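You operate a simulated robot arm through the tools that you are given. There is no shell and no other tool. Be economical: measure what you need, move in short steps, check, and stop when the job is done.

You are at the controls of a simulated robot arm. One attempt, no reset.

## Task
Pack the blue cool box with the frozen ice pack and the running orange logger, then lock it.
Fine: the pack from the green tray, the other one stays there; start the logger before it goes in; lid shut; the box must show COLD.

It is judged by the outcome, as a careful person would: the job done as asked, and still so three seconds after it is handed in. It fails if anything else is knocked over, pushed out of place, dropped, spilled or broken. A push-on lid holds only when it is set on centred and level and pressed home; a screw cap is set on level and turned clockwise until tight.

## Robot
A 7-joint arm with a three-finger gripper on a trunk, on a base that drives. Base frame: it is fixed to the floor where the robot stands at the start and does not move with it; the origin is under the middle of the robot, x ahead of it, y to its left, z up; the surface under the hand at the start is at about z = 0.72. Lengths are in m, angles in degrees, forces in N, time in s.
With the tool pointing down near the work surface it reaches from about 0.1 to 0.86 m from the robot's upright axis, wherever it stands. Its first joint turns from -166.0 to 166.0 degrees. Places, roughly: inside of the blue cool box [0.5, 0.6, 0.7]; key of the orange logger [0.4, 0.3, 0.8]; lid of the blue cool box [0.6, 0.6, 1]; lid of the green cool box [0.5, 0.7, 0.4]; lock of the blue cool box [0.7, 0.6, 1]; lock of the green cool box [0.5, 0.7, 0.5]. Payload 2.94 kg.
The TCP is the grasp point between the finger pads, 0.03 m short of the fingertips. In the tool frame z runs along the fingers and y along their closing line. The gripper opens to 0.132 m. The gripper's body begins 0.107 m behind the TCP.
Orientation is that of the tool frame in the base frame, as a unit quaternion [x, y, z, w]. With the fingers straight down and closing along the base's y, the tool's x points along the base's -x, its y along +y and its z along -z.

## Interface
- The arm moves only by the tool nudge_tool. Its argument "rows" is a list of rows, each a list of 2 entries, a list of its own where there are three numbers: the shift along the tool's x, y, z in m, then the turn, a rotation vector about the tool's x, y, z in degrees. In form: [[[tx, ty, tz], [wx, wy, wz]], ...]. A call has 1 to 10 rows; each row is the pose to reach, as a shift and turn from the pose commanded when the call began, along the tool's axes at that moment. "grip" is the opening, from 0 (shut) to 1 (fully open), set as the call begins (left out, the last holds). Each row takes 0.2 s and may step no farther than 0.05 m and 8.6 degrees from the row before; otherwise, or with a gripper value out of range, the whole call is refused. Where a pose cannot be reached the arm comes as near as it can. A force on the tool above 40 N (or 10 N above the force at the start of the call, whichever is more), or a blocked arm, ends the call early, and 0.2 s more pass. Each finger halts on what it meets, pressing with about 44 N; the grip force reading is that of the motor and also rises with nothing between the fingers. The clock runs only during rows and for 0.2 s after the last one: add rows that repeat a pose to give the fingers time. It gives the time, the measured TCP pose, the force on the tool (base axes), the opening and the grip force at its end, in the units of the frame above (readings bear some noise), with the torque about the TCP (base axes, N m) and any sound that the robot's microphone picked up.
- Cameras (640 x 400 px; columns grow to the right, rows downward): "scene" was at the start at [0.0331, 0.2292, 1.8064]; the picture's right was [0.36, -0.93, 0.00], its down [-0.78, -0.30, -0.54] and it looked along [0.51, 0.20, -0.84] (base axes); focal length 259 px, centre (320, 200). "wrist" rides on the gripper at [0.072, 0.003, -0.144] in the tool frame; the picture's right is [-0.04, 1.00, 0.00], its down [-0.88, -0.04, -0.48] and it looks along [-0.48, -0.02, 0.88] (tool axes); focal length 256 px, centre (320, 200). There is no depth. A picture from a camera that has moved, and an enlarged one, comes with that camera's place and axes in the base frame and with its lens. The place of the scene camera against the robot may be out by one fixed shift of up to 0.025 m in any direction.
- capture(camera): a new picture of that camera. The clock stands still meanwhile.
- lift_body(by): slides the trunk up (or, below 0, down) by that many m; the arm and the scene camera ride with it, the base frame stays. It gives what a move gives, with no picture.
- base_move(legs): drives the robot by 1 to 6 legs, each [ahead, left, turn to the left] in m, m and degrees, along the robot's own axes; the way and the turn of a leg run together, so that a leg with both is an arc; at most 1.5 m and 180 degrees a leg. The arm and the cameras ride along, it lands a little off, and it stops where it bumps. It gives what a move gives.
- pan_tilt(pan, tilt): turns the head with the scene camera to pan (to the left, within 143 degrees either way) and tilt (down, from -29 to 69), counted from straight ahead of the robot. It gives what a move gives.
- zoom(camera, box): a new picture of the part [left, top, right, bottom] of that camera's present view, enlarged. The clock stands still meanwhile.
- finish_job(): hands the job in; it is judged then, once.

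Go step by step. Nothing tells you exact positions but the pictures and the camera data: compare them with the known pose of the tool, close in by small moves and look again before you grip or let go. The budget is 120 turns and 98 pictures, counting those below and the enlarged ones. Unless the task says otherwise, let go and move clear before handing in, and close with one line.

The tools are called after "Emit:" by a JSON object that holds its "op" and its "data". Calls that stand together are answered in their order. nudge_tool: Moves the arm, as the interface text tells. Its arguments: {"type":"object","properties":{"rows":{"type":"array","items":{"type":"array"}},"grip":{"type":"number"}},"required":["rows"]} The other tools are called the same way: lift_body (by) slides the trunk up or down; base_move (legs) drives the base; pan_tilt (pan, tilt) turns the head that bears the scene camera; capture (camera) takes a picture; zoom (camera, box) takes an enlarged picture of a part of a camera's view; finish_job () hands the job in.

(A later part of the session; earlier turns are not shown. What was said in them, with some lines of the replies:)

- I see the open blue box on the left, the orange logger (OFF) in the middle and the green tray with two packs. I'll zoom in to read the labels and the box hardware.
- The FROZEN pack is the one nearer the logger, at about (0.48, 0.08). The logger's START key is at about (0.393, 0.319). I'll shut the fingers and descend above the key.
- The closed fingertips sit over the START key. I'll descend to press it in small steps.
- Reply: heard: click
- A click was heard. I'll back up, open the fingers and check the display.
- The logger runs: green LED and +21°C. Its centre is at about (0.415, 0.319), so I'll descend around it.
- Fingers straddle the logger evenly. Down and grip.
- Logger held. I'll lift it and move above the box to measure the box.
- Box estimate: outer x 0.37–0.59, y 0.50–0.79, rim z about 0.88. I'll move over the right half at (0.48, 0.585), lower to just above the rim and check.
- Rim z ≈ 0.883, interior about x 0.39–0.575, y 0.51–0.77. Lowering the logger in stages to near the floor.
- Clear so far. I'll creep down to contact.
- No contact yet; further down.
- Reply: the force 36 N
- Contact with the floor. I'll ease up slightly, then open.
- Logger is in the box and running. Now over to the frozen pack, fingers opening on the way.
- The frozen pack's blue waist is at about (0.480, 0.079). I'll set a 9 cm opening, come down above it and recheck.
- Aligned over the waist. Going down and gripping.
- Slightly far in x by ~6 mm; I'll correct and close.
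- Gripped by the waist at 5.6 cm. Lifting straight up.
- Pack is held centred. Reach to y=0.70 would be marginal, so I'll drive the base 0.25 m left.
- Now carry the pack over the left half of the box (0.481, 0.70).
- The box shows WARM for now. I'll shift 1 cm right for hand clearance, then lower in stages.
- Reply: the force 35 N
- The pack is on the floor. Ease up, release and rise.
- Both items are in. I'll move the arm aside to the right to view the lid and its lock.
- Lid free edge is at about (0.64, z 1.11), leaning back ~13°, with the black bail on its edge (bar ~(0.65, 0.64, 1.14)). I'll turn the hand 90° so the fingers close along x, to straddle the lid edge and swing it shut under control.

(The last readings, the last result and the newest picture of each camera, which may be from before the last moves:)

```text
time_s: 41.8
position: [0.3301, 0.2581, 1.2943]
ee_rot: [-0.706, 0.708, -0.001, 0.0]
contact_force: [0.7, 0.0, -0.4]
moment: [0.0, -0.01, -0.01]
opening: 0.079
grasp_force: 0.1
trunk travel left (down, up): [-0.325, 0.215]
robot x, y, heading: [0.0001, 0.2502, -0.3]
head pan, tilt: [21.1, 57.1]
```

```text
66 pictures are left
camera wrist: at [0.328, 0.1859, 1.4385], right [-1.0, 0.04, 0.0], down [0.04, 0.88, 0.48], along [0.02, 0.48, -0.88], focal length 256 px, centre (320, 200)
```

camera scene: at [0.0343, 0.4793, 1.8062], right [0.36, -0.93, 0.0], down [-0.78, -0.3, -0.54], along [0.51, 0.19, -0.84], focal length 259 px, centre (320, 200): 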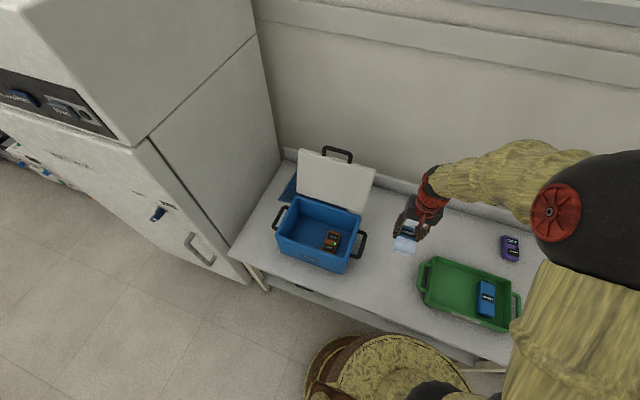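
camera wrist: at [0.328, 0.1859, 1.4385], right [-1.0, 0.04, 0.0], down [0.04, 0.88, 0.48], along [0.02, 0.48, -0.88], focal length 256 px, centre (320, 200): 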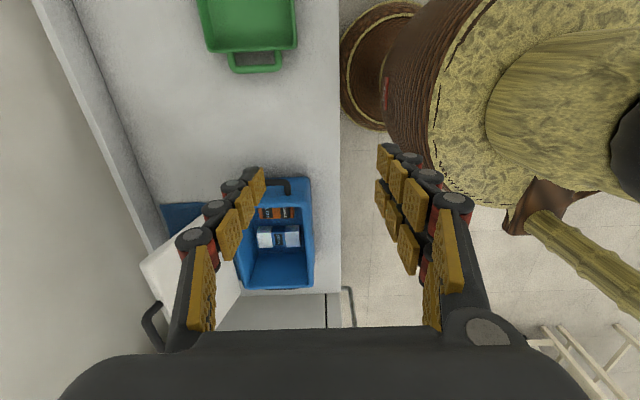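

Rotation worked; the lid is visible at the left. Moving toward it at height for a close look.

Emit:
{"op": "nudge_tool", "data": {"grip": 0.75, "rows": [[[-0.02, -0.042, 0], [0, 0, 0]], [[-0.04, -0.084, 0], [0, 0, 0]], [[-0.06, -0.126, 0], [0, 0, 0]], [[-0.08, -0.168, 0], [0, 0, 0]], [[-0.1, -0.21, 0], [0, 0, 0]], [[-0.12, -0.252, 0], [0, 0, 0]], [[-0.14, -0.294, 0], [0, 0, 0]]]}}

Emit:
{"op": "capture", "data": {"camera": "wrist"}}

Emit:
{"op": "capture", "data": {"camera": "scene"}}

```text
time_s: 43.4
position: [0.6218, 0.3973, 1.2941]
ee_rot: [-0.706, 0.709, 0.001, -0.002]
contact_force: [0.3, 0.2, -0.2]
moment: [-0.03, 0.0, 0.02]
opening: 0.0989
grasp_force: 0.0
trunk travel left (down, up): [-0.325, 0.215]
robot x, y, heading: [0.0038, 0.2495, -0.0]
head pan, tilt: [21.1, 57.1]
```

```text
65 pictures are left
camera wrist: at [0.6196, 0.3247, 1.4386], right [-1.0, 0.05, 0.0], down [0.04, 0.88, 0.47], along [0.02, 0.47, -0.88], focal length 256 px, centre (320, 200)
```

wrist: 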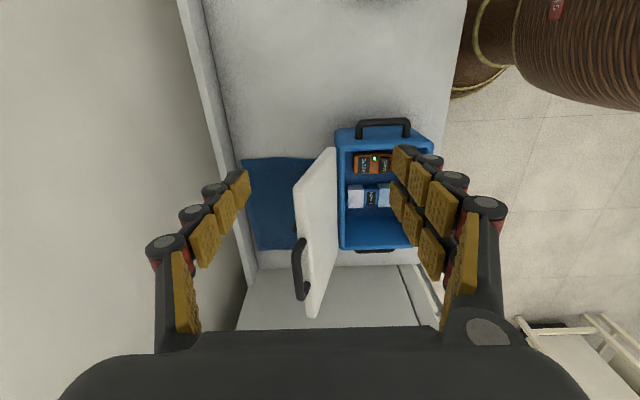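

```text
64 pictures are left
camera scene: at [0.0358, 0.4788, 1.8062], right [0.36, -0.93, 0.0], down [-0.78, -0.3, -0.54], along [0.51, 0.19, -0.84], focal length 259 px, centre (320, 200)
```

scene: 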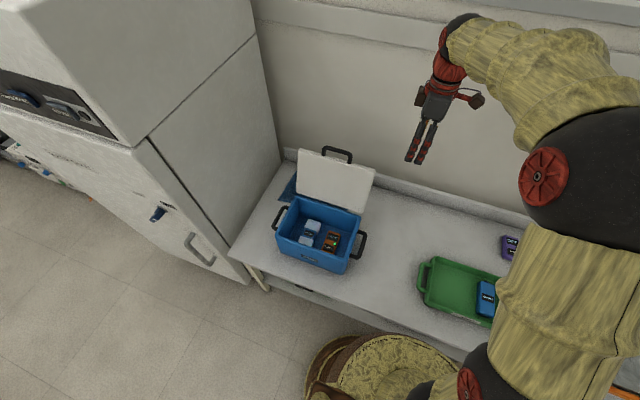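

Emit:
{"op": "zoom", "data": {"camera": "wrist", "box": [230, 110, 450, 330]}}

```text
1.82 times, centred on (340, 220) of wrist
camera zoom: at [0.6196, 0.3247, 1.4386], right [-1.0, 0.05, 0.0], down [0.04, 0.88, 0.47], along [0.02, 0.47, -0.88], focal length 465 px, centre (284, 164)
```

zoom: 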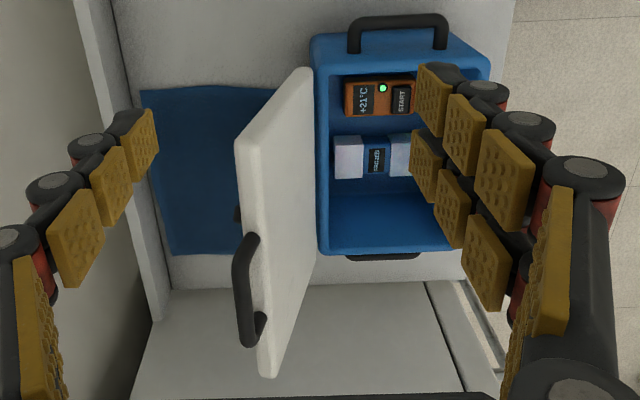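

Lid edge at ~(0.655, z≈1.085), bail at y 0.59–0.69 sitting at the outer edge. I'll straddle the lid at y≈0.535, staying clear of the bail.

Emit:
{"op": "nudge_tool", "data": {"rows": [[[-0.045, -0.011, 0.03], [0, 0, 0]], [[-0.09, -0.022, 0.06], [0, 0, 0]], [[-0.138, -0.033, 0.08], [0, 0, 0]], [[-0.138, -0.033, 0.1], [0, 0, 0]]]}}

Emit:
{"op": "capture", "data": {"camera": "wrist"}}

Emit:
{"op": "zoom", "data": {"camera": "scene", "box": [240, 90, 440, 290]}}

```text
refused: row 1 steps farther than a row can; nothing moved
```

```text
62 pictures are left
camera wrist: at [0.6196, 0.3247, 1.4386], right [-1.0, 0.05, 0.0], down [0.04, 0.88, 0.47], along [0.02, 0.47, -0.88], focal length 256 px, centre (320, 200)
```

wrist: 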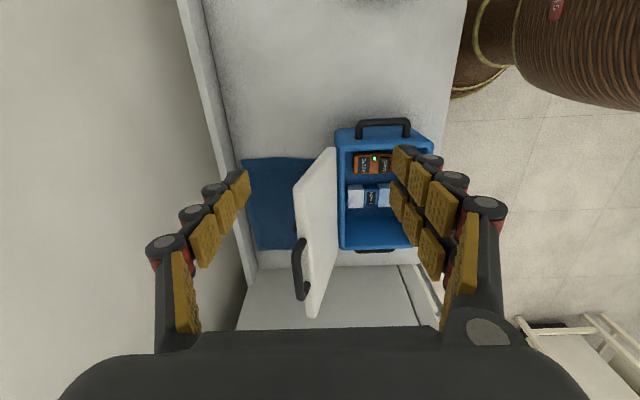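

```text
2.00 times, centred on (340, 190) of scene
camera zoom: at [0.0358, 0.4788, 1.8062], right [0.36, -0.93, 0.0], down [-0.78, -0.3, -0.54], along [0.51, 0.19, -0.84], focal length 518 px, centre (280, 220)
```

zoom: 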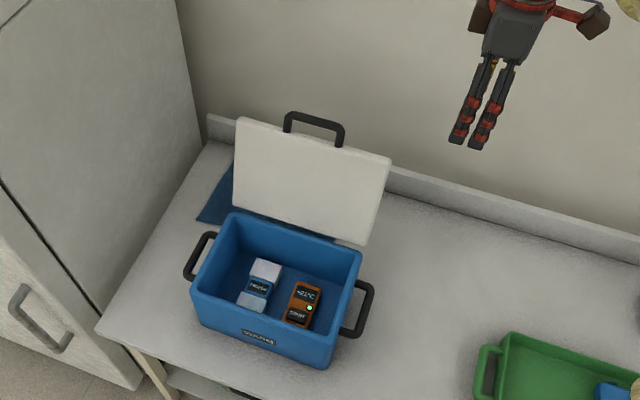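

Step too long; same path in smaller steps.

Emit:
{"op": "nudge_tool", "data": {"rows": [[[-0.035, -0.008, 0.02], [0, 0, 0]], [[-0.07, -0.016, 0.04], [0, 0, 0]], [[-0.105, -0.025, 0.06], [0, 0, 0]], [[-0.138, -0.033, 0.08], [0, 0, 0]], [[-0.138, -0.033, 0.1], [0, 0, 0]]]}}

Emit:
{"op": "capture", "data": {"camera": "wrist"}}

Emit:
{"op": "zoom", "data": {"camera": "scene", "box": [240, 90, 440, 290]}}

```text
time_s: 44.6
position: [0.6579, 0.5353, 1.1939]
ee_rot: [-0.706, 0.708, 0.0, 0.0]
contact_force: [-0.7, -0.6, -0.8]
moment: [0.0, 0.01, 0.04]
opening: 0.099
grasp_force: 0.1
trunk travel left (down, up): [-0.325, 0.215]
robot x, y, heading: [-0.0014, 0.2467, 0.0]
head pan, tilt: [21.1, 57.1]
```

```text
60 pictures are left
camera wrist: at [0.6551, 0.4618, 1.3374], right [-1.0, 0.05, 0.0], down [0.04, 0.88, 0.48], along [0.02, 0.48, -0.88], focal length 256 px, centre (320, 200)
```

wrist: 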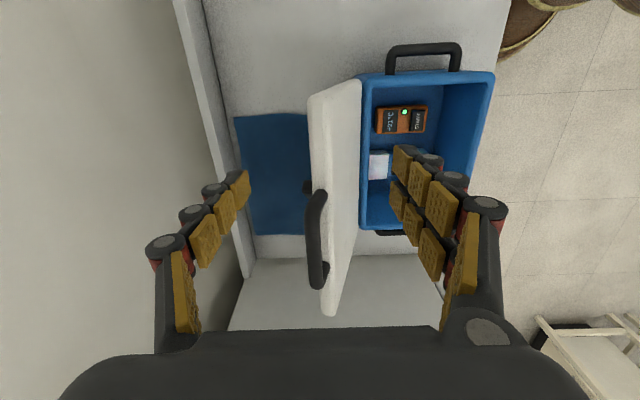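

```text
2.00 times, centred on (340, 190) of scene
camera zoom: at [0.0343, 0.4782, 1.8064], right [0.36, -0.93, 0.0], down [-0.78, -0.3, -0.54], along [0.51, 0.19, -0.84], focal length 518 px, centre (280, 220)
```

zoom: 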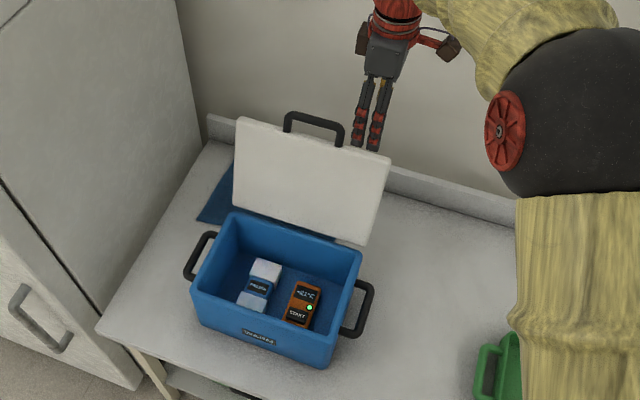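

The lid edge is centred between the fingers (x≈0.656, z≈1.087). Lowering so the tips straddle it.

Emit:
{"op": "nudge_tool", "data": {"rows": [[[0, 0, 0.04], [0, 0, 0]], [[0, 0, 0.07], [0, 0, 0]], [[0, 0, 0.09], [0, 0, 0]], [[0, 0, 0.105], [0, 0, 0]], [[0, 0, 0.115], [0, 0, 0]]]}}

Emit:
{"op": "capture", "data": {"camera": "wrist"}}

Emit:
{"op": "zoom", "data": {"camera": "scene", "box": [270, 110, 430, 270]}}

```text
time_s: 45.8
position: [0.6582, 0.5365, 1.0798]
ee_rot: [-0.706, 0.709, 0.0, 0.0]
contact_force: [0.1, 0.2, 0.5]
moment: [0.02, 0.01, 0.0]
opening: 0.0991
grasp_force: 0.0
trunk travel left (down, up): [-0.325, 0.215]
robot x, y, heading: [-0.004, 0.2493, -0.3]
head pan, tilt: [21.1, 57.1]
```

```text
58 pictures are left
camera wrist: at [0.6561, 0.4637, 1.2236], right [-1.0, 0.05, 0.0], down [0.04, 0.88, 0.48], along [0.02, 0.48, -0.88], focal length 256 px, centre (320, 200)
```

wrist: 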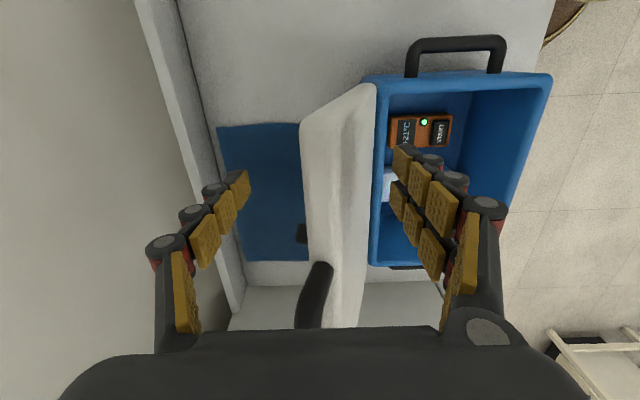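

```text
2.50 times, centred on (350, 190) of scene
camera zoom: at [0.0344, 0.4785, 1.8063], right [0.36, -0.93, 0.0], down [-0.78, -0.3, -0.54], along [0.51, 0.19, -0.84], focal length 647 px, centre (245, 225)
```

zoom: 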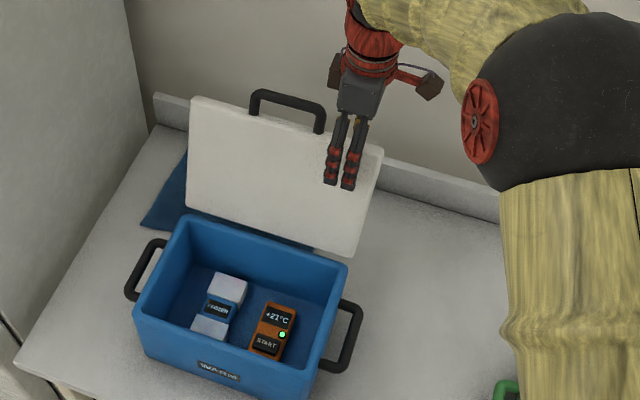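

The fingers straddle the lid (front finger visible before it, rear one behind). I'll narrow the gap a bit and swing the lid over past vertical along its arc.

Emit:
{"op": "nudge_tool", "data": {"grip": 0.52, "rows": [[[0, 0, 0], [0, 0, 0]], [[0, 0, 0], [0, 0, 0]], [[0, 0.015, -0.004], [0, 0, 0]], [[0, 0.031, -0.008], [0, 0, 0]], [[0, 0.05, -0.01], [0, 0, 0]], [[0, 0.068, -0.012], [0, 0, 0]], [[0, 0.082, -0.011], [0, 0, 0]]]}}

Emit:
{"op": "capture", "data": {"camera": "wrist"}}

Emit:
{"op": "zoom", "data": {"camera": "scene", "box": [270, 110, 430, 270]}}

```text
time_s: 47.4
position: [0.5746, 0.5371, 1.0889]
ee_rot: [-0.706, 0.708, 0.001, -0.001]
contact_force: [-0.1, -0.5, 0.7]
moment: [0.02, 0.0, 0.03]
opening: 0.0688
grasp_force: 0.1
trunk travel left (down, up): [-0.325, 0.215]
robot x, y, heading: [-0.001, 0.2471, 0.0]
head pan, tilt: [21.1, 57.1]
```

```text
56 pictures are left
camera wrist: at [0.5722, 0.4646, 1.2336], right [-1.0, 0.05, 0.0], down [0.04, 0.88, 0.47], along [0.02, 0.47, -0.88], focal length 256 px, centre (320, 200)
```

wrist: 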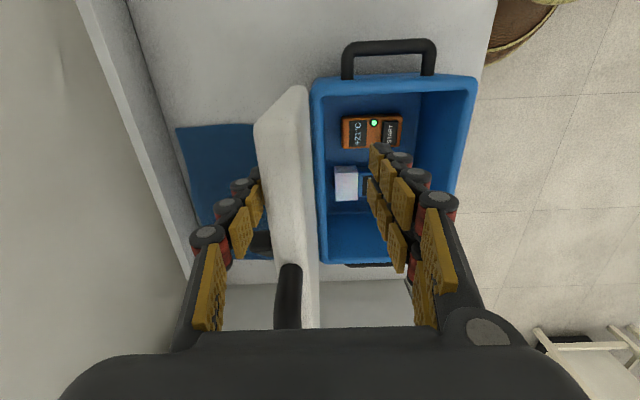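

```text
2.50 times, centred on (350, 190) of scene
camera zoom: at [0.0335, 0.478, 1.8063], right [0.36, -0.93, 0.0], down [-0.78, -0.3, -0.54], along [0.51, 0.19, -0.84], focal length 647 px, centre (245, 225)
```

zoom: 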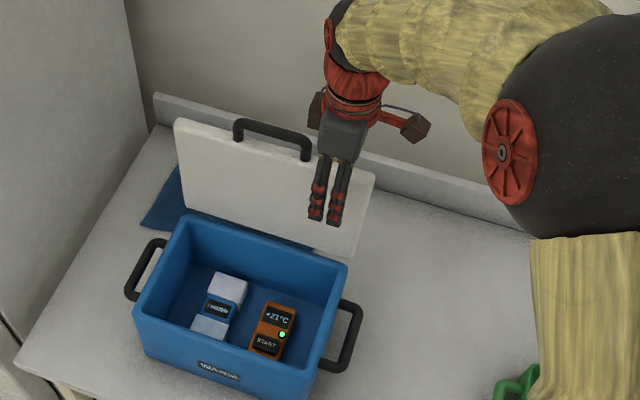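

The rear finger is pushing the lid over. Continue past vertical.

Emit:
{"op": "nudge_tool", "data": {"rows": [[[0, 0.015, 0], [0, 0, 0]], [[0, 0.03, 0], [0, 0, 0]], [[0, 0.045, 0.002], [0, 0, 0]], [[0, 0.06, 0.004], [0, 0, 0]], [[0, 0.06, 0.004], [0, 0, 0]]]}}

Emit:
{"op": "capture", "data": {"camera": "wrist"}}

Emit:
{"op": "zoom", "data": {"camera": "scene", "box": [270, 110, 430, 270]}}

```text
time_s: 48.6
position: [0.5149, 0.537, 1.0851]
ee_rot: [-0.706, 0.708, 0.0, 0.0]
contact_force: [0.1, -0.3, -0.5]
moment: [0.0, -0.01, -0.01]
opening: 0.0689
grasp_force: 0.1
trunk travel left (down, up): [-0.325, 0.215]
robot x, y, heading: [0.0012, 0.2488, -0.2]
head pan, tilt: [21.1, 57.1]
```

```text
54 pictures are left
camera wrist: at [0.5133, 0.4648, 1.2299], right [-1.0, 0.05, 0.0], down [0.04, 0.88, 0.48], along [0.02, 0.47, -0.88], focal length 256 px, centre (320, 200)
```

wrist: 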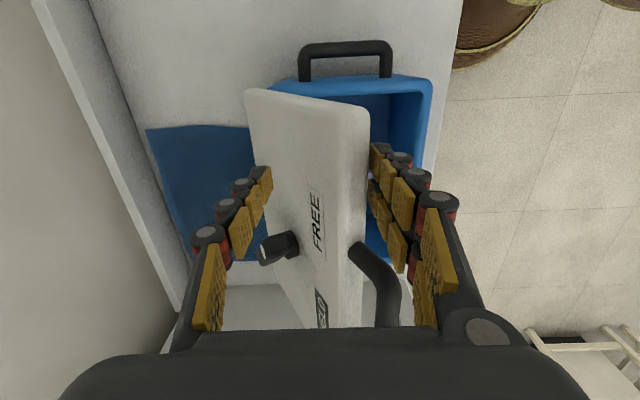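

```text
2.50 times, centred on (350, 190) of scene
camera zoom: at [0.0342, 0.4784, 1.8064], right [0.36, -0.93, 0.0], down [-0.78, -0.3, -0.54], along [0.51, 0.19, -0.84], focal length 647 px, centre (245, 225)
```

zoom: 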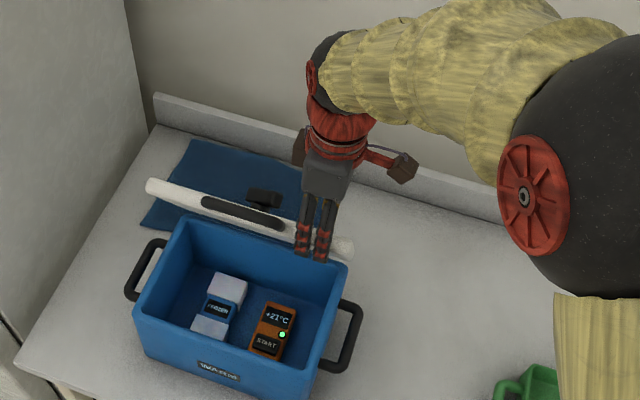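

The lid now rests against the front finger; its top has a knob with a "FREE" mark, so that's the lock. I'll widen the fingers while keeping the front one in place, then lower the lid along the arc.

Emit:
{"op": "nudge_tool", "data": {"grip": 1, "rows": [[[0, -0.009, 0], [0, 0, 0]], [[0, -0.018, 0], [0, 0, 0]], [[0, -0.027, 0], [0, 0, 0]], [[0, -0.032, 0], [0, 0, 0]]]}}

Emit:
{"op": "nudge_tool", "data": {"rows": [[[0, 0.013, 0.014], [0, 0, 0]], [[0, 0.023, 0.022], [0, 0, 0]], [[0, 0.033, 0.03], [0, 0, 0]], [[0, 0.043, 0.04], [0, 0, 0]], [[0, 0.054, 0.051], [0, 0, 0]]]}}

Emit:
{"op": "capture", "data": {"camera": "wrist"}}

Emit:
{"op": "zoom", "data": {"camera": "scene", "box": [270, 110, 430, 270]}}

```text
time_s: 49.6
position: [0.5491, 0.5364, 1.087]
ee_rot: [-0.706, 0.708, 0.0, 0.0]
contact_force: [0.2, 0.3, 1.1]
moment: [-0.02, -0.01, -0.05]
opening: 0.1316
grasp_force: 0.1
trunk travel left (down, up): [-0.325, 0.215]
robot x, y, heading: [0.0055, 0.248, -0.5]
head pan, tilt: [21.1, 57.1]
```

```text
time_s: 50.8
position: [0.494, 0.5358, 1.0367]
ee_rot: [-0.706, 0.708, 0.0, -0.001]
contact_force: [-0.2, 1.3, 0.6]
moment: [0.01, -0.04, 0.0]
opening: 0.1321
grasp_force: 0.2
trunk travel left (down, up): [-0.325, 0.215]
robot x, y, heading: [-0.0, 0.25, -0.4]
head pan, tilt: [21.1, 57.1]
```

```text
52 pictures are left
camera wrist: at [0.4912, 0.463, 1.1812], right [-1.0, 0.05, 0.0], down [0.04, 0.88, 0.48], along [0.02, 0.48, -0.88], focal length 256 px, centre (320, 200)
```

wrist: 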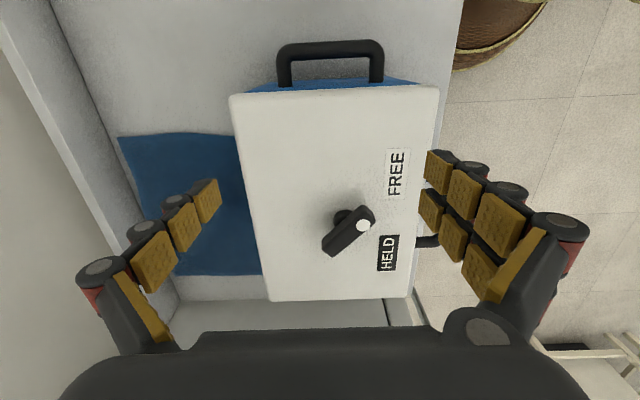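

```text
2.50 times, centred on (350, 190) of scene
camera zoom: at [0.0341, 0.4784, 1.8064], right [0.36, -0.93, 0.0], down [-0.78, -0.3, -0.54], along [0.51, 0.19, -0.84], focal length 647 px, centre (245, 225)
```

zoom: 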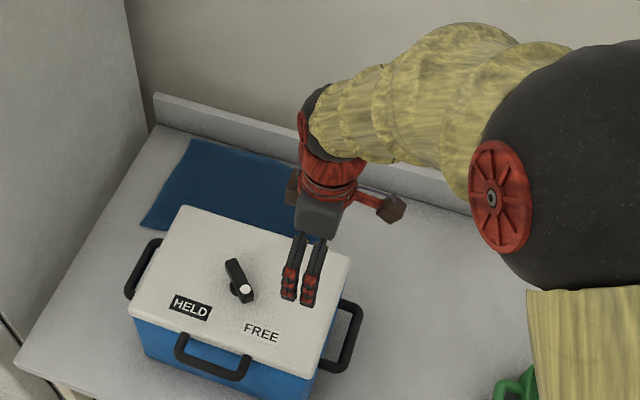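

The lid appears to be down. I'll raise the hand and look closely at the lid seat and lock lever.

Emit:
{"op": "nudge_tool", "data": {"grip": 0.3, "rows": [[[0.0, 0, -0.03], [0, 0, 0]], [[0.03, 0, -0.06], [0, 0, 0]], [[0.06, 0, -0.09], [0, 0, 0]], [[0.09, 0, -0.1], [0, 0, 0]], [[0.09, 0, -0.1], [0, 0, 0]]]}}

Emit:
{"op": "zoom", "data": {"camera": "wrist", "box": [220, 110, 460, 260]}}

Emit:
{"op": "zoom", "data": {"camera": "scene", "box": [290, 180, 390, 280]}}

```text
time_s: 52.0
position: [0.4913, 0.4457, 1.135]
ee_rot: [-0.707, 0.707, 0.0, -0.001]
contact_force: [-0.3, -0.6, -0.3]
moment: [0.04, -0.02, -0.04]
opening: 0.0453
grasp_force: 1.8
trunk travel left (down, up): [-0.325, 0.215]
robot x, y, heading: [0.0011, 0.2486, -0.1]
head pan, tilt: [21.1, 57.1]
```

```text
2.67 times, centred on (340, 185) of wrist
camera zoom: at [0.4891, 0.3732, 1.2796], right [-1.0, 0.05, 0.0], down [0.04, 0.88, 0.48], along [0.02, 0.47, -0.88], focal length 683 px, centre (267, 240)
```

zoom: 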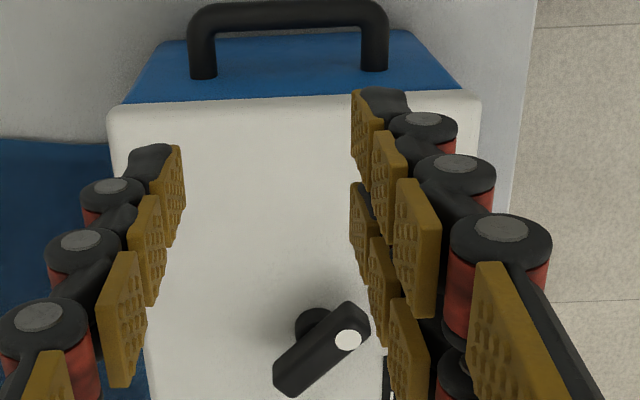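

```text
4.00 times, centred on (340, 230) of scene
camera zoom: at [0.0343, 0.4783, 1.8064], right [0.36, -0.93, 0.0], down [-0.78, -0.3, -0.54], along [0.51, 0.19, -0.84], focal length 1035 px, centre (240, 80)
```

zoom: 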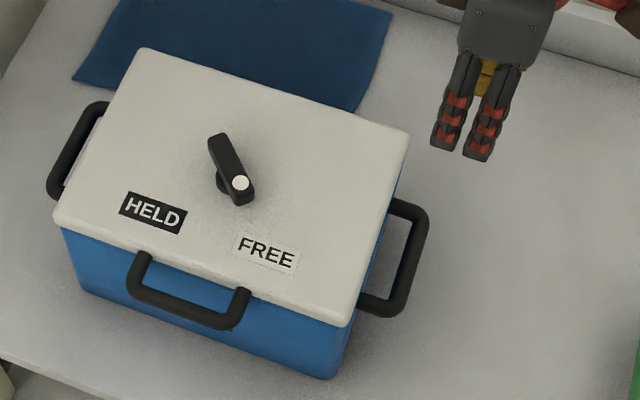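

The lid is down; the lever's white dot points to FREE, and HELD is ~90° clockwise from above. I'll align the hand 45° over the lever at about (0.466, 0.635).

Emit:
{"op": "nudge_tool", "data": {"grip": 0.45, "rows": [[[-0.03, 0.004, 0], [0, 0, 7.5]], [[-0.06, 0.008, 0], [0, 0, 15]], [[-0.09, 0.012, 0], [0, 0, 22.5]], [[-0.12, 0.016, 0.0], [0, 0, 30]], [[-0.15, 0.02, 0.0], [0, 0, 37.5]], [[-0.19, 0.025, 0.015], [0, 0, 45]]]}}

Emit:
{"op": "capture", "data": {"camera": "wrist"}}

Emit:
{"op": "zoom", "data": {"camera": "scene", "box": [270, 170, 410, 290]}}

```text
time_s: 53.4
position: [0.4695, 0.6367, 1.1189]
ee_rot: [-0.38, 0.925, 0.0, -0.001]
contact_force: [0.0, -0.4, -0.5]
moment: [-0.02, 0.05, 0.01]
opening: 0.0595
grasp_force: 0.0
trunk travel left (down, up): [-0.325, 0.215]
robot x, y, heading: [-0.0014, 0.251, -0.1]
head pan, tilt: [21.1, 57.1]
```

```text
48 pictures are left
camera wrist: at [0.4176, 0.5882, 1.2644], right [-0.67, 0.74, 0.0], down [0.65, 0.59, 0.47], along [0.35, 0.32, -0.88], focal length 256 px, centre (320, 200)
```

wrist: 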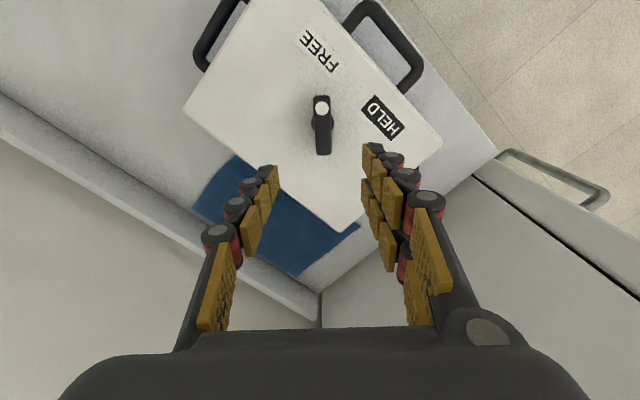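

```text
3.33 times, centred on (340, 230) of scene
camera zoom: at [0.0346, 0.4797, 1.8062], right [0.36, -0.93, 0.0], down [-0.78, -0.3, -0.54], along [0.51, 0.19, -0.84], focal length 863 px, centre (253, 100)
```

zoom: 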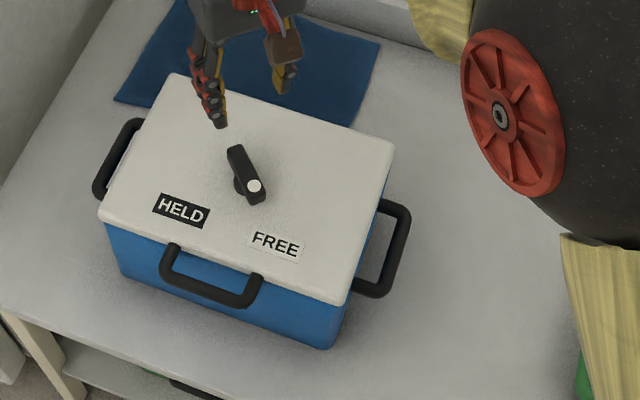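

The lever is aligned with the hand. Descend near it, small centring correction.

Emit:
{"op": "nudge_tool", "data": {"rows": [[[0.003, 0.002, 0.04], [0, 0, 0]], [[0.003, 0.002, 0.08], [0, 0, 0]], [[0.003, 0.002, 0.115], [0, 0, 0]], [[0.003, 0.002, 0.135], [0, 0, 0]]]}}

Emit:
{"op": "capture", "data": {"camera": "wrist"}}

Emit:
{"op": "zoom", "data": {"camera": "scene", "box": [290, 180, 390, 280]}}

```text
time_s: 54.4
position: [0.4646, 0.637, 0.9867]
ee_rot: [-0.381, 0.925, -0.001, -0.001]
contact_force: [1.7, 0.0, 0.0]
moment: [-0.05, 0.02, 0.0]
opening: 0.0593
grasp_force: 0.1
trunk travel left (down, up): [-0.325, 0.215]
robot x, y, heading: [0.0039, 0.2466, -0.3]
head pan, tilt: [21.1, 57.1]
```

```text
46 pictures are left
camera wrist: at [0.4117, 0.5878, 1.1312], right [-0.67, 0.74, 0.0], down [0.65, 0.59, 0.48], along [0.35, 0.32, -0.88], focal length 256 px, centre (320, 200)
```

wrist: 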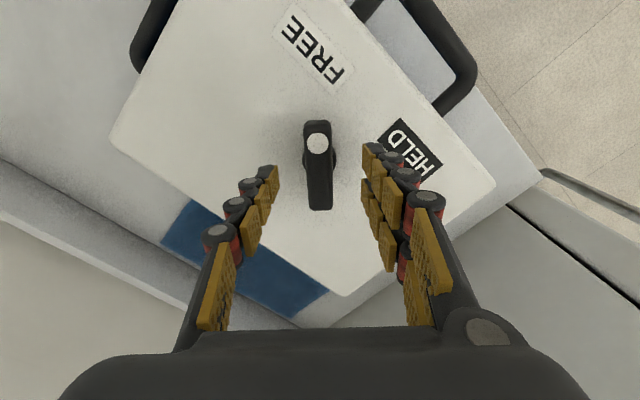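

```text
4.00 times, centred on (340, 230) of scene
camera zoom: at [0.0345, 0.479, 1.8063], right [0.36, -0.93, 0.0], down [-0.78, -0.3, -0.54], along [0.51, 0.19, -0.84], focal length 1035 px, centre (240, 80)
```

zoom: 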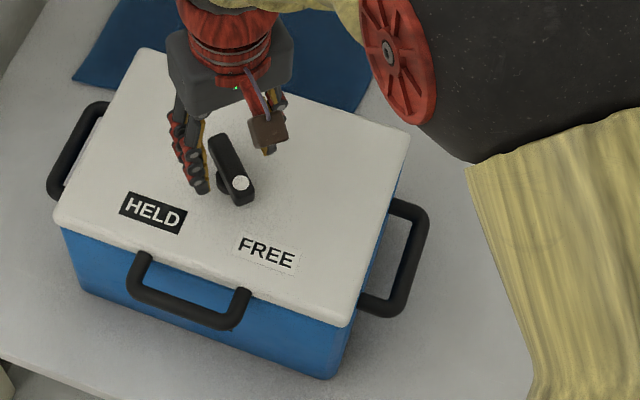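

Centred. Down around the lever and close.

Emit:
{"op": "nudge_tool", "data": {"rows": [[[0, -0.001, 0.02], [0, 0, 0]], [[0, -0.001, 0.032], [0, 0, 0]], [[0, -0.001, 0.04], [0, 0, 0]]]}}

Emit:
{"op": "nudge_tool", "data": {"grip": 0.0, "rows": [[[0, 0, 0], [0, 0, 0]], [[0, 0, 0], [0, 0, 0]], [[0, 0, 0], [0, 0, 0]], [[0, 0, 0], [0, 0, 0]]]}}

Emit:
{"op": "capture", "data": {"camera": "wrist"}}

```text
time_s: 55.2
position: [0.4673, 0.6352, 0.9458]
ee_rot: [-0.381, 0.925, 0.0, 0.0]
contact_force: [0.0, 0.0, -0.2]
moment: [-0.01, -0.01, 0.01]
opening: 0.0595
grasp_force: 0.0
trunk travel left (down, up): [-0.325, 0.215]
robot x, y, heading: [0.0007, 0.2479, -0.3]
head pan, tilt: [21.1, 57.1]
```

```text
time_s: 56.2
position: [0.4663, 0.6339, 0.9455]
ee_rot: [-0.382, 0.924, 0.0, 0.0]
contact_force: [-3.4, 1.7, 0.9]
moment: [0.1, -0.01, 0.02]
opening: 0.0288
grasp_force: 33.2
trunk travel left (down, up): [-0.325, 0.215]
robot x, y, heading: [0.0002, 0.2503, -0.3]
head pan, tilt: [21.1, 57.1]
```

```text
44 pictures are left
camera wrist: at [0.4138, 0.5856, 1.0905], right [-0.67, 0.74, 0.0], down [0.65, 0.59, 0.48], along [0.35, 0.32, -0.88], focal length 256 px, centre (320, 200)
```

wrist: 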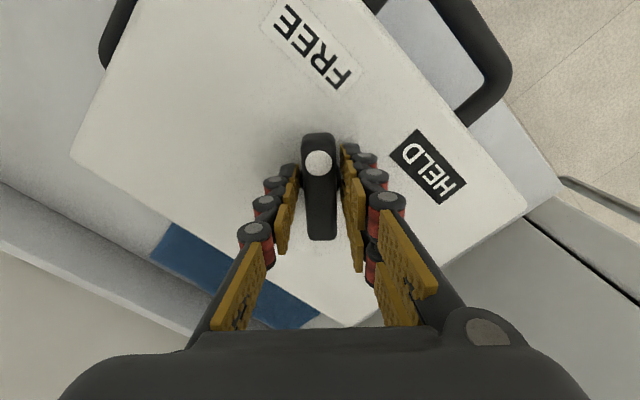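

The opening of 2.9 cm suggests I clamped the round post; the lever above is narrower. I'll open, rise 13 mm and regrip on the lever.

Emit:
{"op": "nudge_tool", "data": {"grip": 0.4, "rows": [[[0, 0, 0], [0, 0, 0]], [[0, 0, 0], [0, 0, 0]], [[0, 0, -0.013], [0, 0, 0]], [[0, 0, -0.013], [0, 0, 0]]]}}

Emit:
{"op": "nudge_tool", "data": {"grip": 0.0, "rows": [[[0, 0, 0], [0, 0, 0]], [[0, 0, 0], [0, 0, 0]], [[0, 0, 0], [0, 0, 0]], [[0, 0, 0], [0, 0, 0]]]}}

Emit:
{"op": "capture", "data": {"camera": "wrist"}}

```text
time_s: 57.2
position: [0.4663, 0.6342, 0.9598]
ee_rot: [-0.381, 0.925, 0.0, 0.0]
contact_force: [1.1, 0.5, 0.3]
moment: [0.0, -0.01, 0.04]
opening: 0.053
grasp_force: 0.2
trunk travel left (down, up): [-0.325, 0.215]
robot x, y, heading: [-0.0005, 0.2506, -0.5]
head pan, tilt: [21.1, 57.1]
```

```text
time_s: 58.2
position: [0.4652, 0.6353, 0.9599]
ee_rot: [-0.382, 0.924, 0.0, 0.0]
contact_force: [-1.1, 1.3, 0.6]
moment: [-0.05, 0.13, 0.08]
opening: 0.0205
grasp_force: 31.9
trunk travel left (down, up): [-0.325, 0.215]
robot x, y, heading: [-0.0009, 0.2507, 0.1]
head pan, tilt: [21.1, 57.1]
```

```text
43 pictures are left
camera wrist: at [0.4138, 0.5856, 1.1048], right [-0.67, 0.74, 0.0], down [0.65, 0.59, 0.48], along [0.35, 0.32, -0.88], focal length 256 px, centre (320, 200)
```

wrist: 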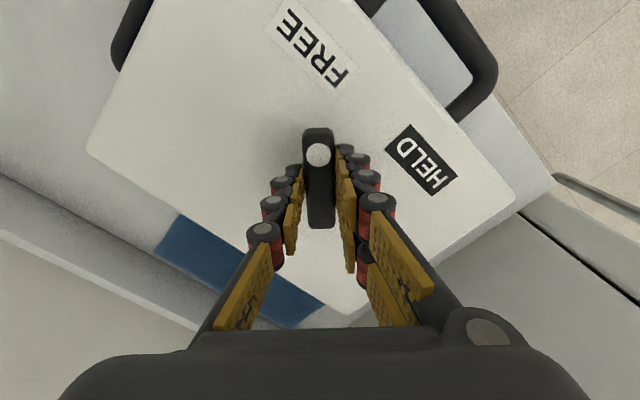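

Now gripping the lever itself (2 cm). Turning clockwise about its post.

Emit:
{"op": "nudge_tool", "data": {"rows": [[[0, 0, 0], [0, 0, 6]], [[0, 0, 0], [0, 0, 12]], [[0, 0, 0], [0, 0, 18]], [[0, 0, 0], [0, 0, 24]], [[0, 0, 0], [0, 0, 30]], [[0, 0, 0], [0, 0, 36]], [[0, 0, 0], [0, 0, 42]], [[0, 0, 0], [0, 0, 48]]]}}

Emit:
{"op": "capture", "data": {"camera": "wrist"}}

```text
time_s: 60.0
position: [0.4676, 0.635, 0.96]
ee_rot: [0.028, 1.0, 0.0, 0.0]
contact_force: [-1.1, 8.0, 14.7]
moment: [0.28, -0.25, 0.06]
opening: 0.0206
grasp_force: 44.7
trunk travel left (down, up): [-0.325, 0.215]
robot x, y, heading: [-0.0011, 0.2515, -0.5]
head pan, tilt: [21.1, 57.1]
```

```text
42 pictures are left
camera wrist: at [0.3949, 0.6417, 1.1044], right [0.1, 0.99, 0.0], down [0.87, -0.09, 0.48], along [0.48, -0.05, -0.88], focal length 256 px, centre (320, 200)
```

wrist: 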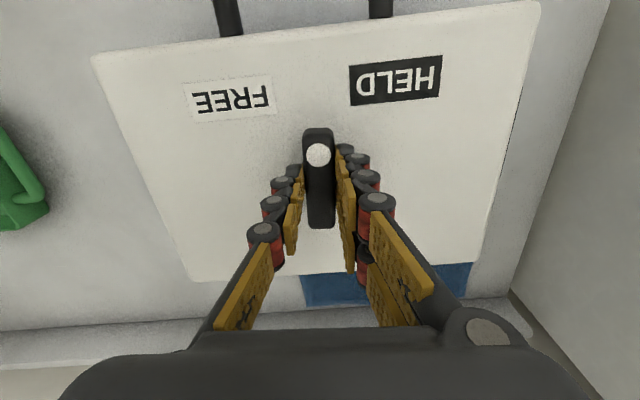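

The lever turns with the hand. Continuing toward HELD.

Emit:
{"op": "nudge_tool", "data": {"rows": [[[0, 0, 0], [0, 0, 6]], [[0, 0, 0], [0, 0, 12]], [[0, 0, 0], [0, 0, 18]], [[0, 0, 0], [0, 0, 24]], [[0, 0, 0], [0, 0, 30]], [[0, 0, 0], [0, 0, 36]], [[0, 0, 0], [0, 0, 42]]]}}

Emit:
{"op": "capture", "data": {"camera": "wrist"}}

```text
time_s: 61.6
position: [0.4672, 0.6363, 0.9595]
ee_rot: [0.384, 0.923, 0.002, 0.001]
contact_force: [3.9, 9.9, 33.8]
moment: [-0.18, -0.56, 0.33]
opening: 0.0204
grasp_force: 43.9
trunk travel left (down, up): [-0.325, 0.215]
robot x, y, heading: [0.0015, 0.2495, -0.0]
head pan, tilt: [21.1, 57.1]
```

```text
41 pictures are left
camera wrist: at [0.4185, 0.6889, 1.1042], right [0.74, 0.67, 0.0], down [0.59, -0.65, 0.48], along [0.32, -0.35, -0.88], focal length 256 px, centre (320, 200)
```

wrist: 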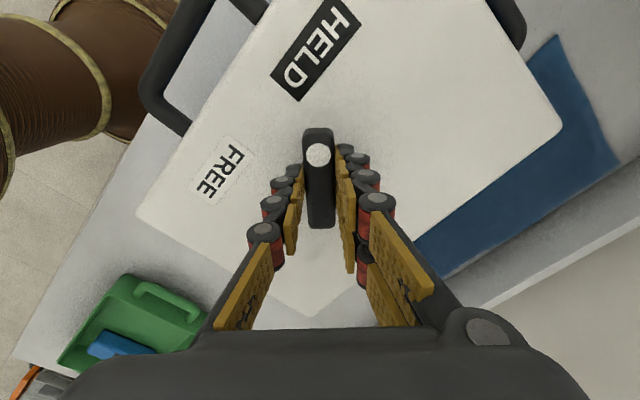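

The dot points to HELD. I'll try a few more degrees to find the stop.

Emit:
{"op": "nudge_tool", "data": {"rows": [[[0, 0, -0.001], [0, 0, 3]], [[0, 0, -0.002], [0, 0, 6]]]}}

Emit:
{"op": "capture", "data": {"camera": "wrist"}}

```text
time_s: 62.2
position: [0.4652, 0.6337, 0.959]
ee_rot: [0.431, 0.902, -0.001, 0.0]
contact_force: [2.5, 3.4, 26.7]
moment: [-0.02, -0.2, 1.8]
opening: 0.0217
grasp_force: 44.6
trunk travel left (down, up): [-0.325, 0.215]
robot x, y, heading: [0.0017, 0.2475, -0.0]
head pan, tilt: [21.1, 57.1]
```

```text
40 pictures are left
camera wrist: at [0.4228, 0.6918, 1.1036], right [0.81, 0.59, 0.0], down [0.52, -0.71, 0.48], along [0.28, -0.38, -0.88], focal length 256 px, centre (320, 200)
```

wrist: 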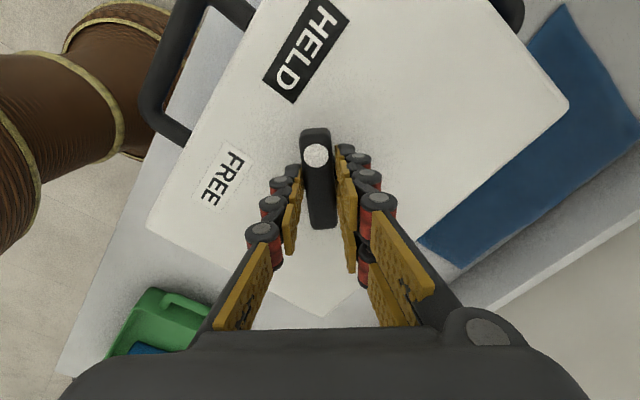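

Torque jumped to 1.8 N·m: the lever is at its stop on HELD. Ease back, release and rise.

Emit:
{"op": "nudge_tool", "data": {"rows": [[[0, 0, 0], [0, 0, -4.5]]]}}

Emit:
{"op": "nudge_tool", "data": {"grip": 0.4, "rows": [[[0, 0, 0], [0, 0, 0]], [[0, 0, 0], [0, 0, 0]], [[0, 0, 0], [0, 0, 0]]]}}

Emit:
{"op": "nudge_tool", "data": {"rows": [[[0, 0, -0.03], [0, 0, 0]], [[0, 0, -0.07], [0, 0, 0]], [[0, 0, -0.11], [0, 0, 0]], [[0, 0, -0.15], [0, 0, 0]]]}}

Emit:
{"op": "capture", "data": {"camera": "wrist"}}

Emit:
{"op": "zoom", "data": {"camera": "scene", "box": [290, 180, 390, 280]}}

```text
time_s: 62.6
position: [0.4651, 0.6333, 0.9595]
ee_rot: [0.397, 0.918, -0.001, 0.0]
contact_force: [1.5, -1.1, 20.6]
moment: [0.03, -0.05, 0.14]
opening: 0.0205
grasp_force: 44.0
trunk travel left (down, up): [-0.325, 0.215]
robot x, y, heading: [-0.002, 0.2523, -0.2]
head pan, tilt: [21.1, 57.1]
```

```text
time_s: 63.4
position: [0.4644, 0.6349, 0.9591]
ee_rot: [0.396, 0.918, 0.0, 0.0]
contact_force: [-0.1, 0.0, 0.9]
moment: [0.03, -0.03, 0.01]
opening: 0.0527
grasp_force: 0.0
trunk travel left (down, up): [-0.325, 0.215]
robot x, y, heading: [0.0006, 0.2472, -0.2]
head pan, tilt: [21.1, 57.1]
```

```text
time_s: 64.4
position: [0.466, 0.6344, 1.1139]
ee_rot: [0.396, 0.918, -0.001, 0.0]
contact_force: [-0.5, -0.1, -0.2]
moment: [0.0, 0.01, 0.0]
opening: 0.0531
grasp_force: 0.2
trunk travel left (down, up): [-0.325, 0.215]
robot x, y, heading: [-0.0002, 0.2509, -0.3]
head pan, tilt: [21.1, 57.1]
```

```text
39 pictures are left
camera wrist: at [0.4193, 0.6894, 1.2587], right [0.76, 0.65, 0.0], down [0.58, -0.66, 0.48], along [0.31, -0.36, -0.88], focal length 256 px, centre (320, 200)
```

wrist: 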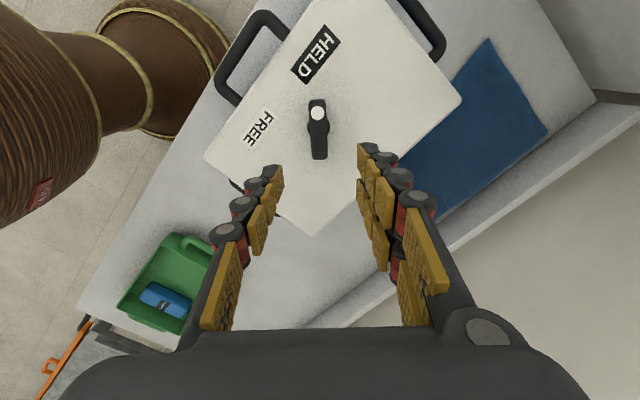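

```text
4.00 times, centred on (340, 230) of scene
camera zoom: at [0.0335, 0.4779, 1.8064], right [0.36, -0.93, 0.0], down [-0.78, -0.3, -0.54], along [0.51, 0.19, -0.84], focal length 1035 px, centre (240, 80)
```

zoom: 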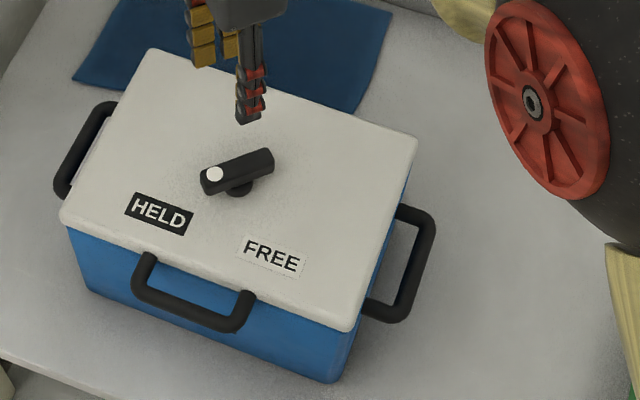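

The lever rests at HELD and the lid is shut. The box's front display is hidden under the handle from here, so I'll back the base off 0.35 m and look.

Emit:
{"op": "base_move", "data": {"legs": [[-0.4, 0.1, 0]]}}

Emit:
{"op": "pan_tilt", "data": {"pan": 21.1, "tilt": 48}}

Emit:
{"op": "capture", "data": {"camera": "scene"}}

```text
time_s: 67.0
position: [0.0739, 0.7332, 1.1133]
ee_rot: [0.4, 0.917, 0.0, 0.0]
contact_force: [-0.4, 0.1, 0.3]
moment: [-0.04, -0.02, 0.03]
opening: 0.0529
grasp_force: 0.1
trunk travel left (down, up): [-0.325, 0.215]
robot x, y, heading: [-0.3969, 0.3456, -0.5]
head pan, tilt: [21.1, 57.1]
```

```text
time_s: 67.7
position: [0.0732, 0.7334, 1.1129]
ee_rot: [0.401, 0.916, 0.0, 0.0]
contact_force: [-0.4, 0.0, 0.6]
moment: [0.0, -0.03, -0.02]
opening: 0.0526
grasp_force: 0.1
trunk travel left (down, up): [-0.325, 0.215]
robot x, y, heading: [-0.3971, 0.3532, -0.7]
head pan, tilt: [21.1, 48.0]
```

```text
37 pictures are left
camera scene: at [-0.3519, 0.5824, 1.8181], right [0.35, -0.94, 0.0], down [-0.7, -0.26, -0.67], along [0.63, 0.23, -0.74], focal length 259 px, centre (320, 200)
```

scene: 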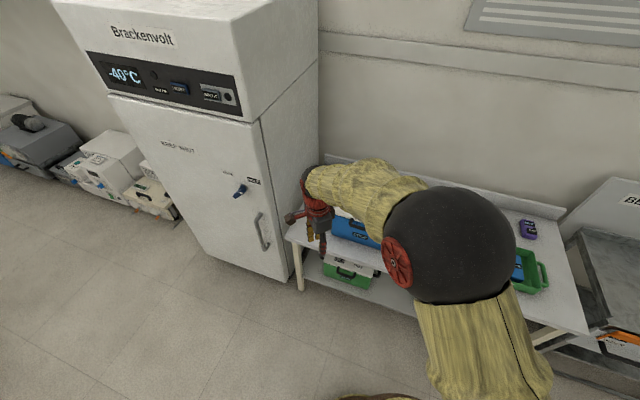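

The arm hides the box; I'll swing it to the right.

Emit:
{"op": "nudge_tool", "data": {"rows": [[[0.03, -0.03, -0.01], [0, 0, 0]], [[0.06, -0.06, -0.02], [0, 0, 0]], [[0.09, -0.09, -0.03], [0, 0, 0]], [[0.12, -0.12, -0.04], [0, 0, 0]], [[0.15, -0.15, -0.05], [0, 0, 0]], [[0.18, -0.18, -0.06], [0, 0, 0]], [[0.21, -0.21, -0.07], [0, 0, 0]]]}}

Emit:
{"op": "capture", "data": {"camera": "scene"}}

```text
time_s: 69.3
position: [-0.2235, 0.7408, 1.1857]
ee_rot: [0.401, 0.916, -0.001, 0.001]
contact_force: [0.0, -0.5, -0.2]
moment: [0.01, -0.04, -0.02]
opening: 0.0526
grasp_force: 0.0
trunk travel left (down, up): [-0.325, 0.215]
robot x, y, heading: [-0.3945, 0.3506, -0.7]
head pan, tilt: [21.1, 48.0]
```

```text
36 pictures are left
camera scene: at [-0.3527, 0.5819, 1.8182], right [0.35, -0.94, 0.0], down [-0.7, -0.26, -0.67], along [0.63, 0.23, -0.74], focal length 259 px, centre (320, 200)
```

scene: 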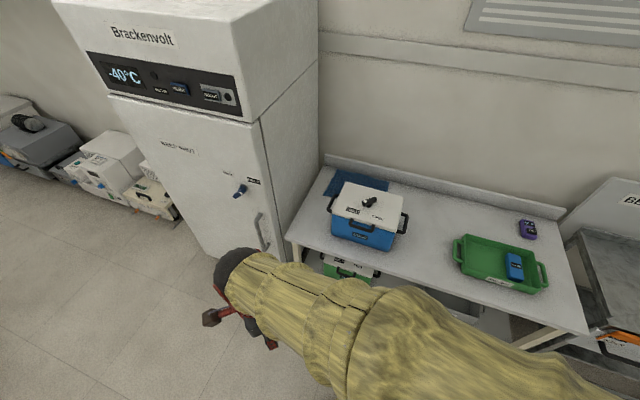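

Emit:
{"op": "zoom", "data": {"camera": "scene", "box": [315, 165, 425, 265]}}

Emit:
{"op": "zoom", "data": {"camera": "scene", "box": [335, 215, 385, 250]}}

```text
4.00 times, centred on (370, 215) of scene
camera zoom: at [-0.3527, 0.5819, 1.8182], right [0.35, -0.94, 0.0], down [-0.7, -0.26, -0.67], along [0.63, 0.23, -0.74], focal length 1035 px, centre (120, 140)
```

zoom: 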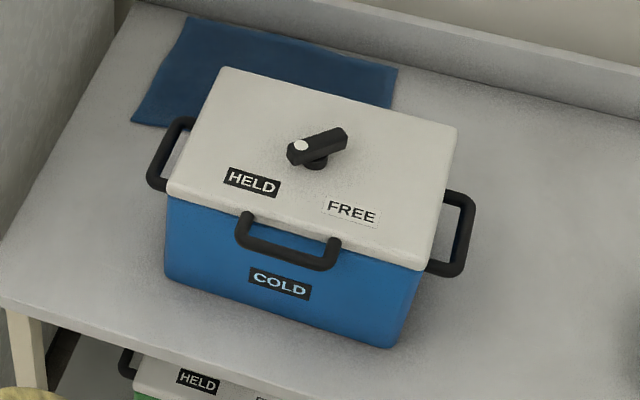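

```text
11.43 times, centred on (360, 232) of scene
camera zoom: at [-0.3527, 0.5819, 1.8182], right [0.35, -0.94, 0.0], down [-0.7, -0.26, -0.67], along [0.63, 0.23, -0.74], focal length 2958 px, centre (-137, -171)
```

zoom: 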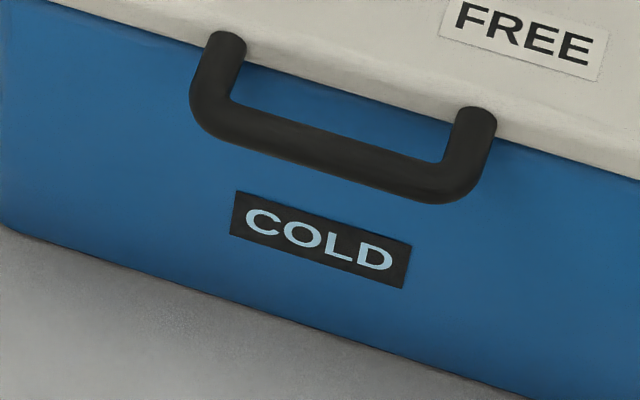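

The box shows COLD, the lid sits flush and the lever is at its stop on HELD. The thawed pack is still in the green tray and the arm is clear, so I'm handing in.

Emit:
{"op": "finish_job", "data": {}}

```text
The job is handed in.
```

The blue cool box is packed with the frozen ice pack and the running orange logger, its lid is shut and locked at HELD, and it shows COLD; turning the lock shifted the box by about 7 mm.
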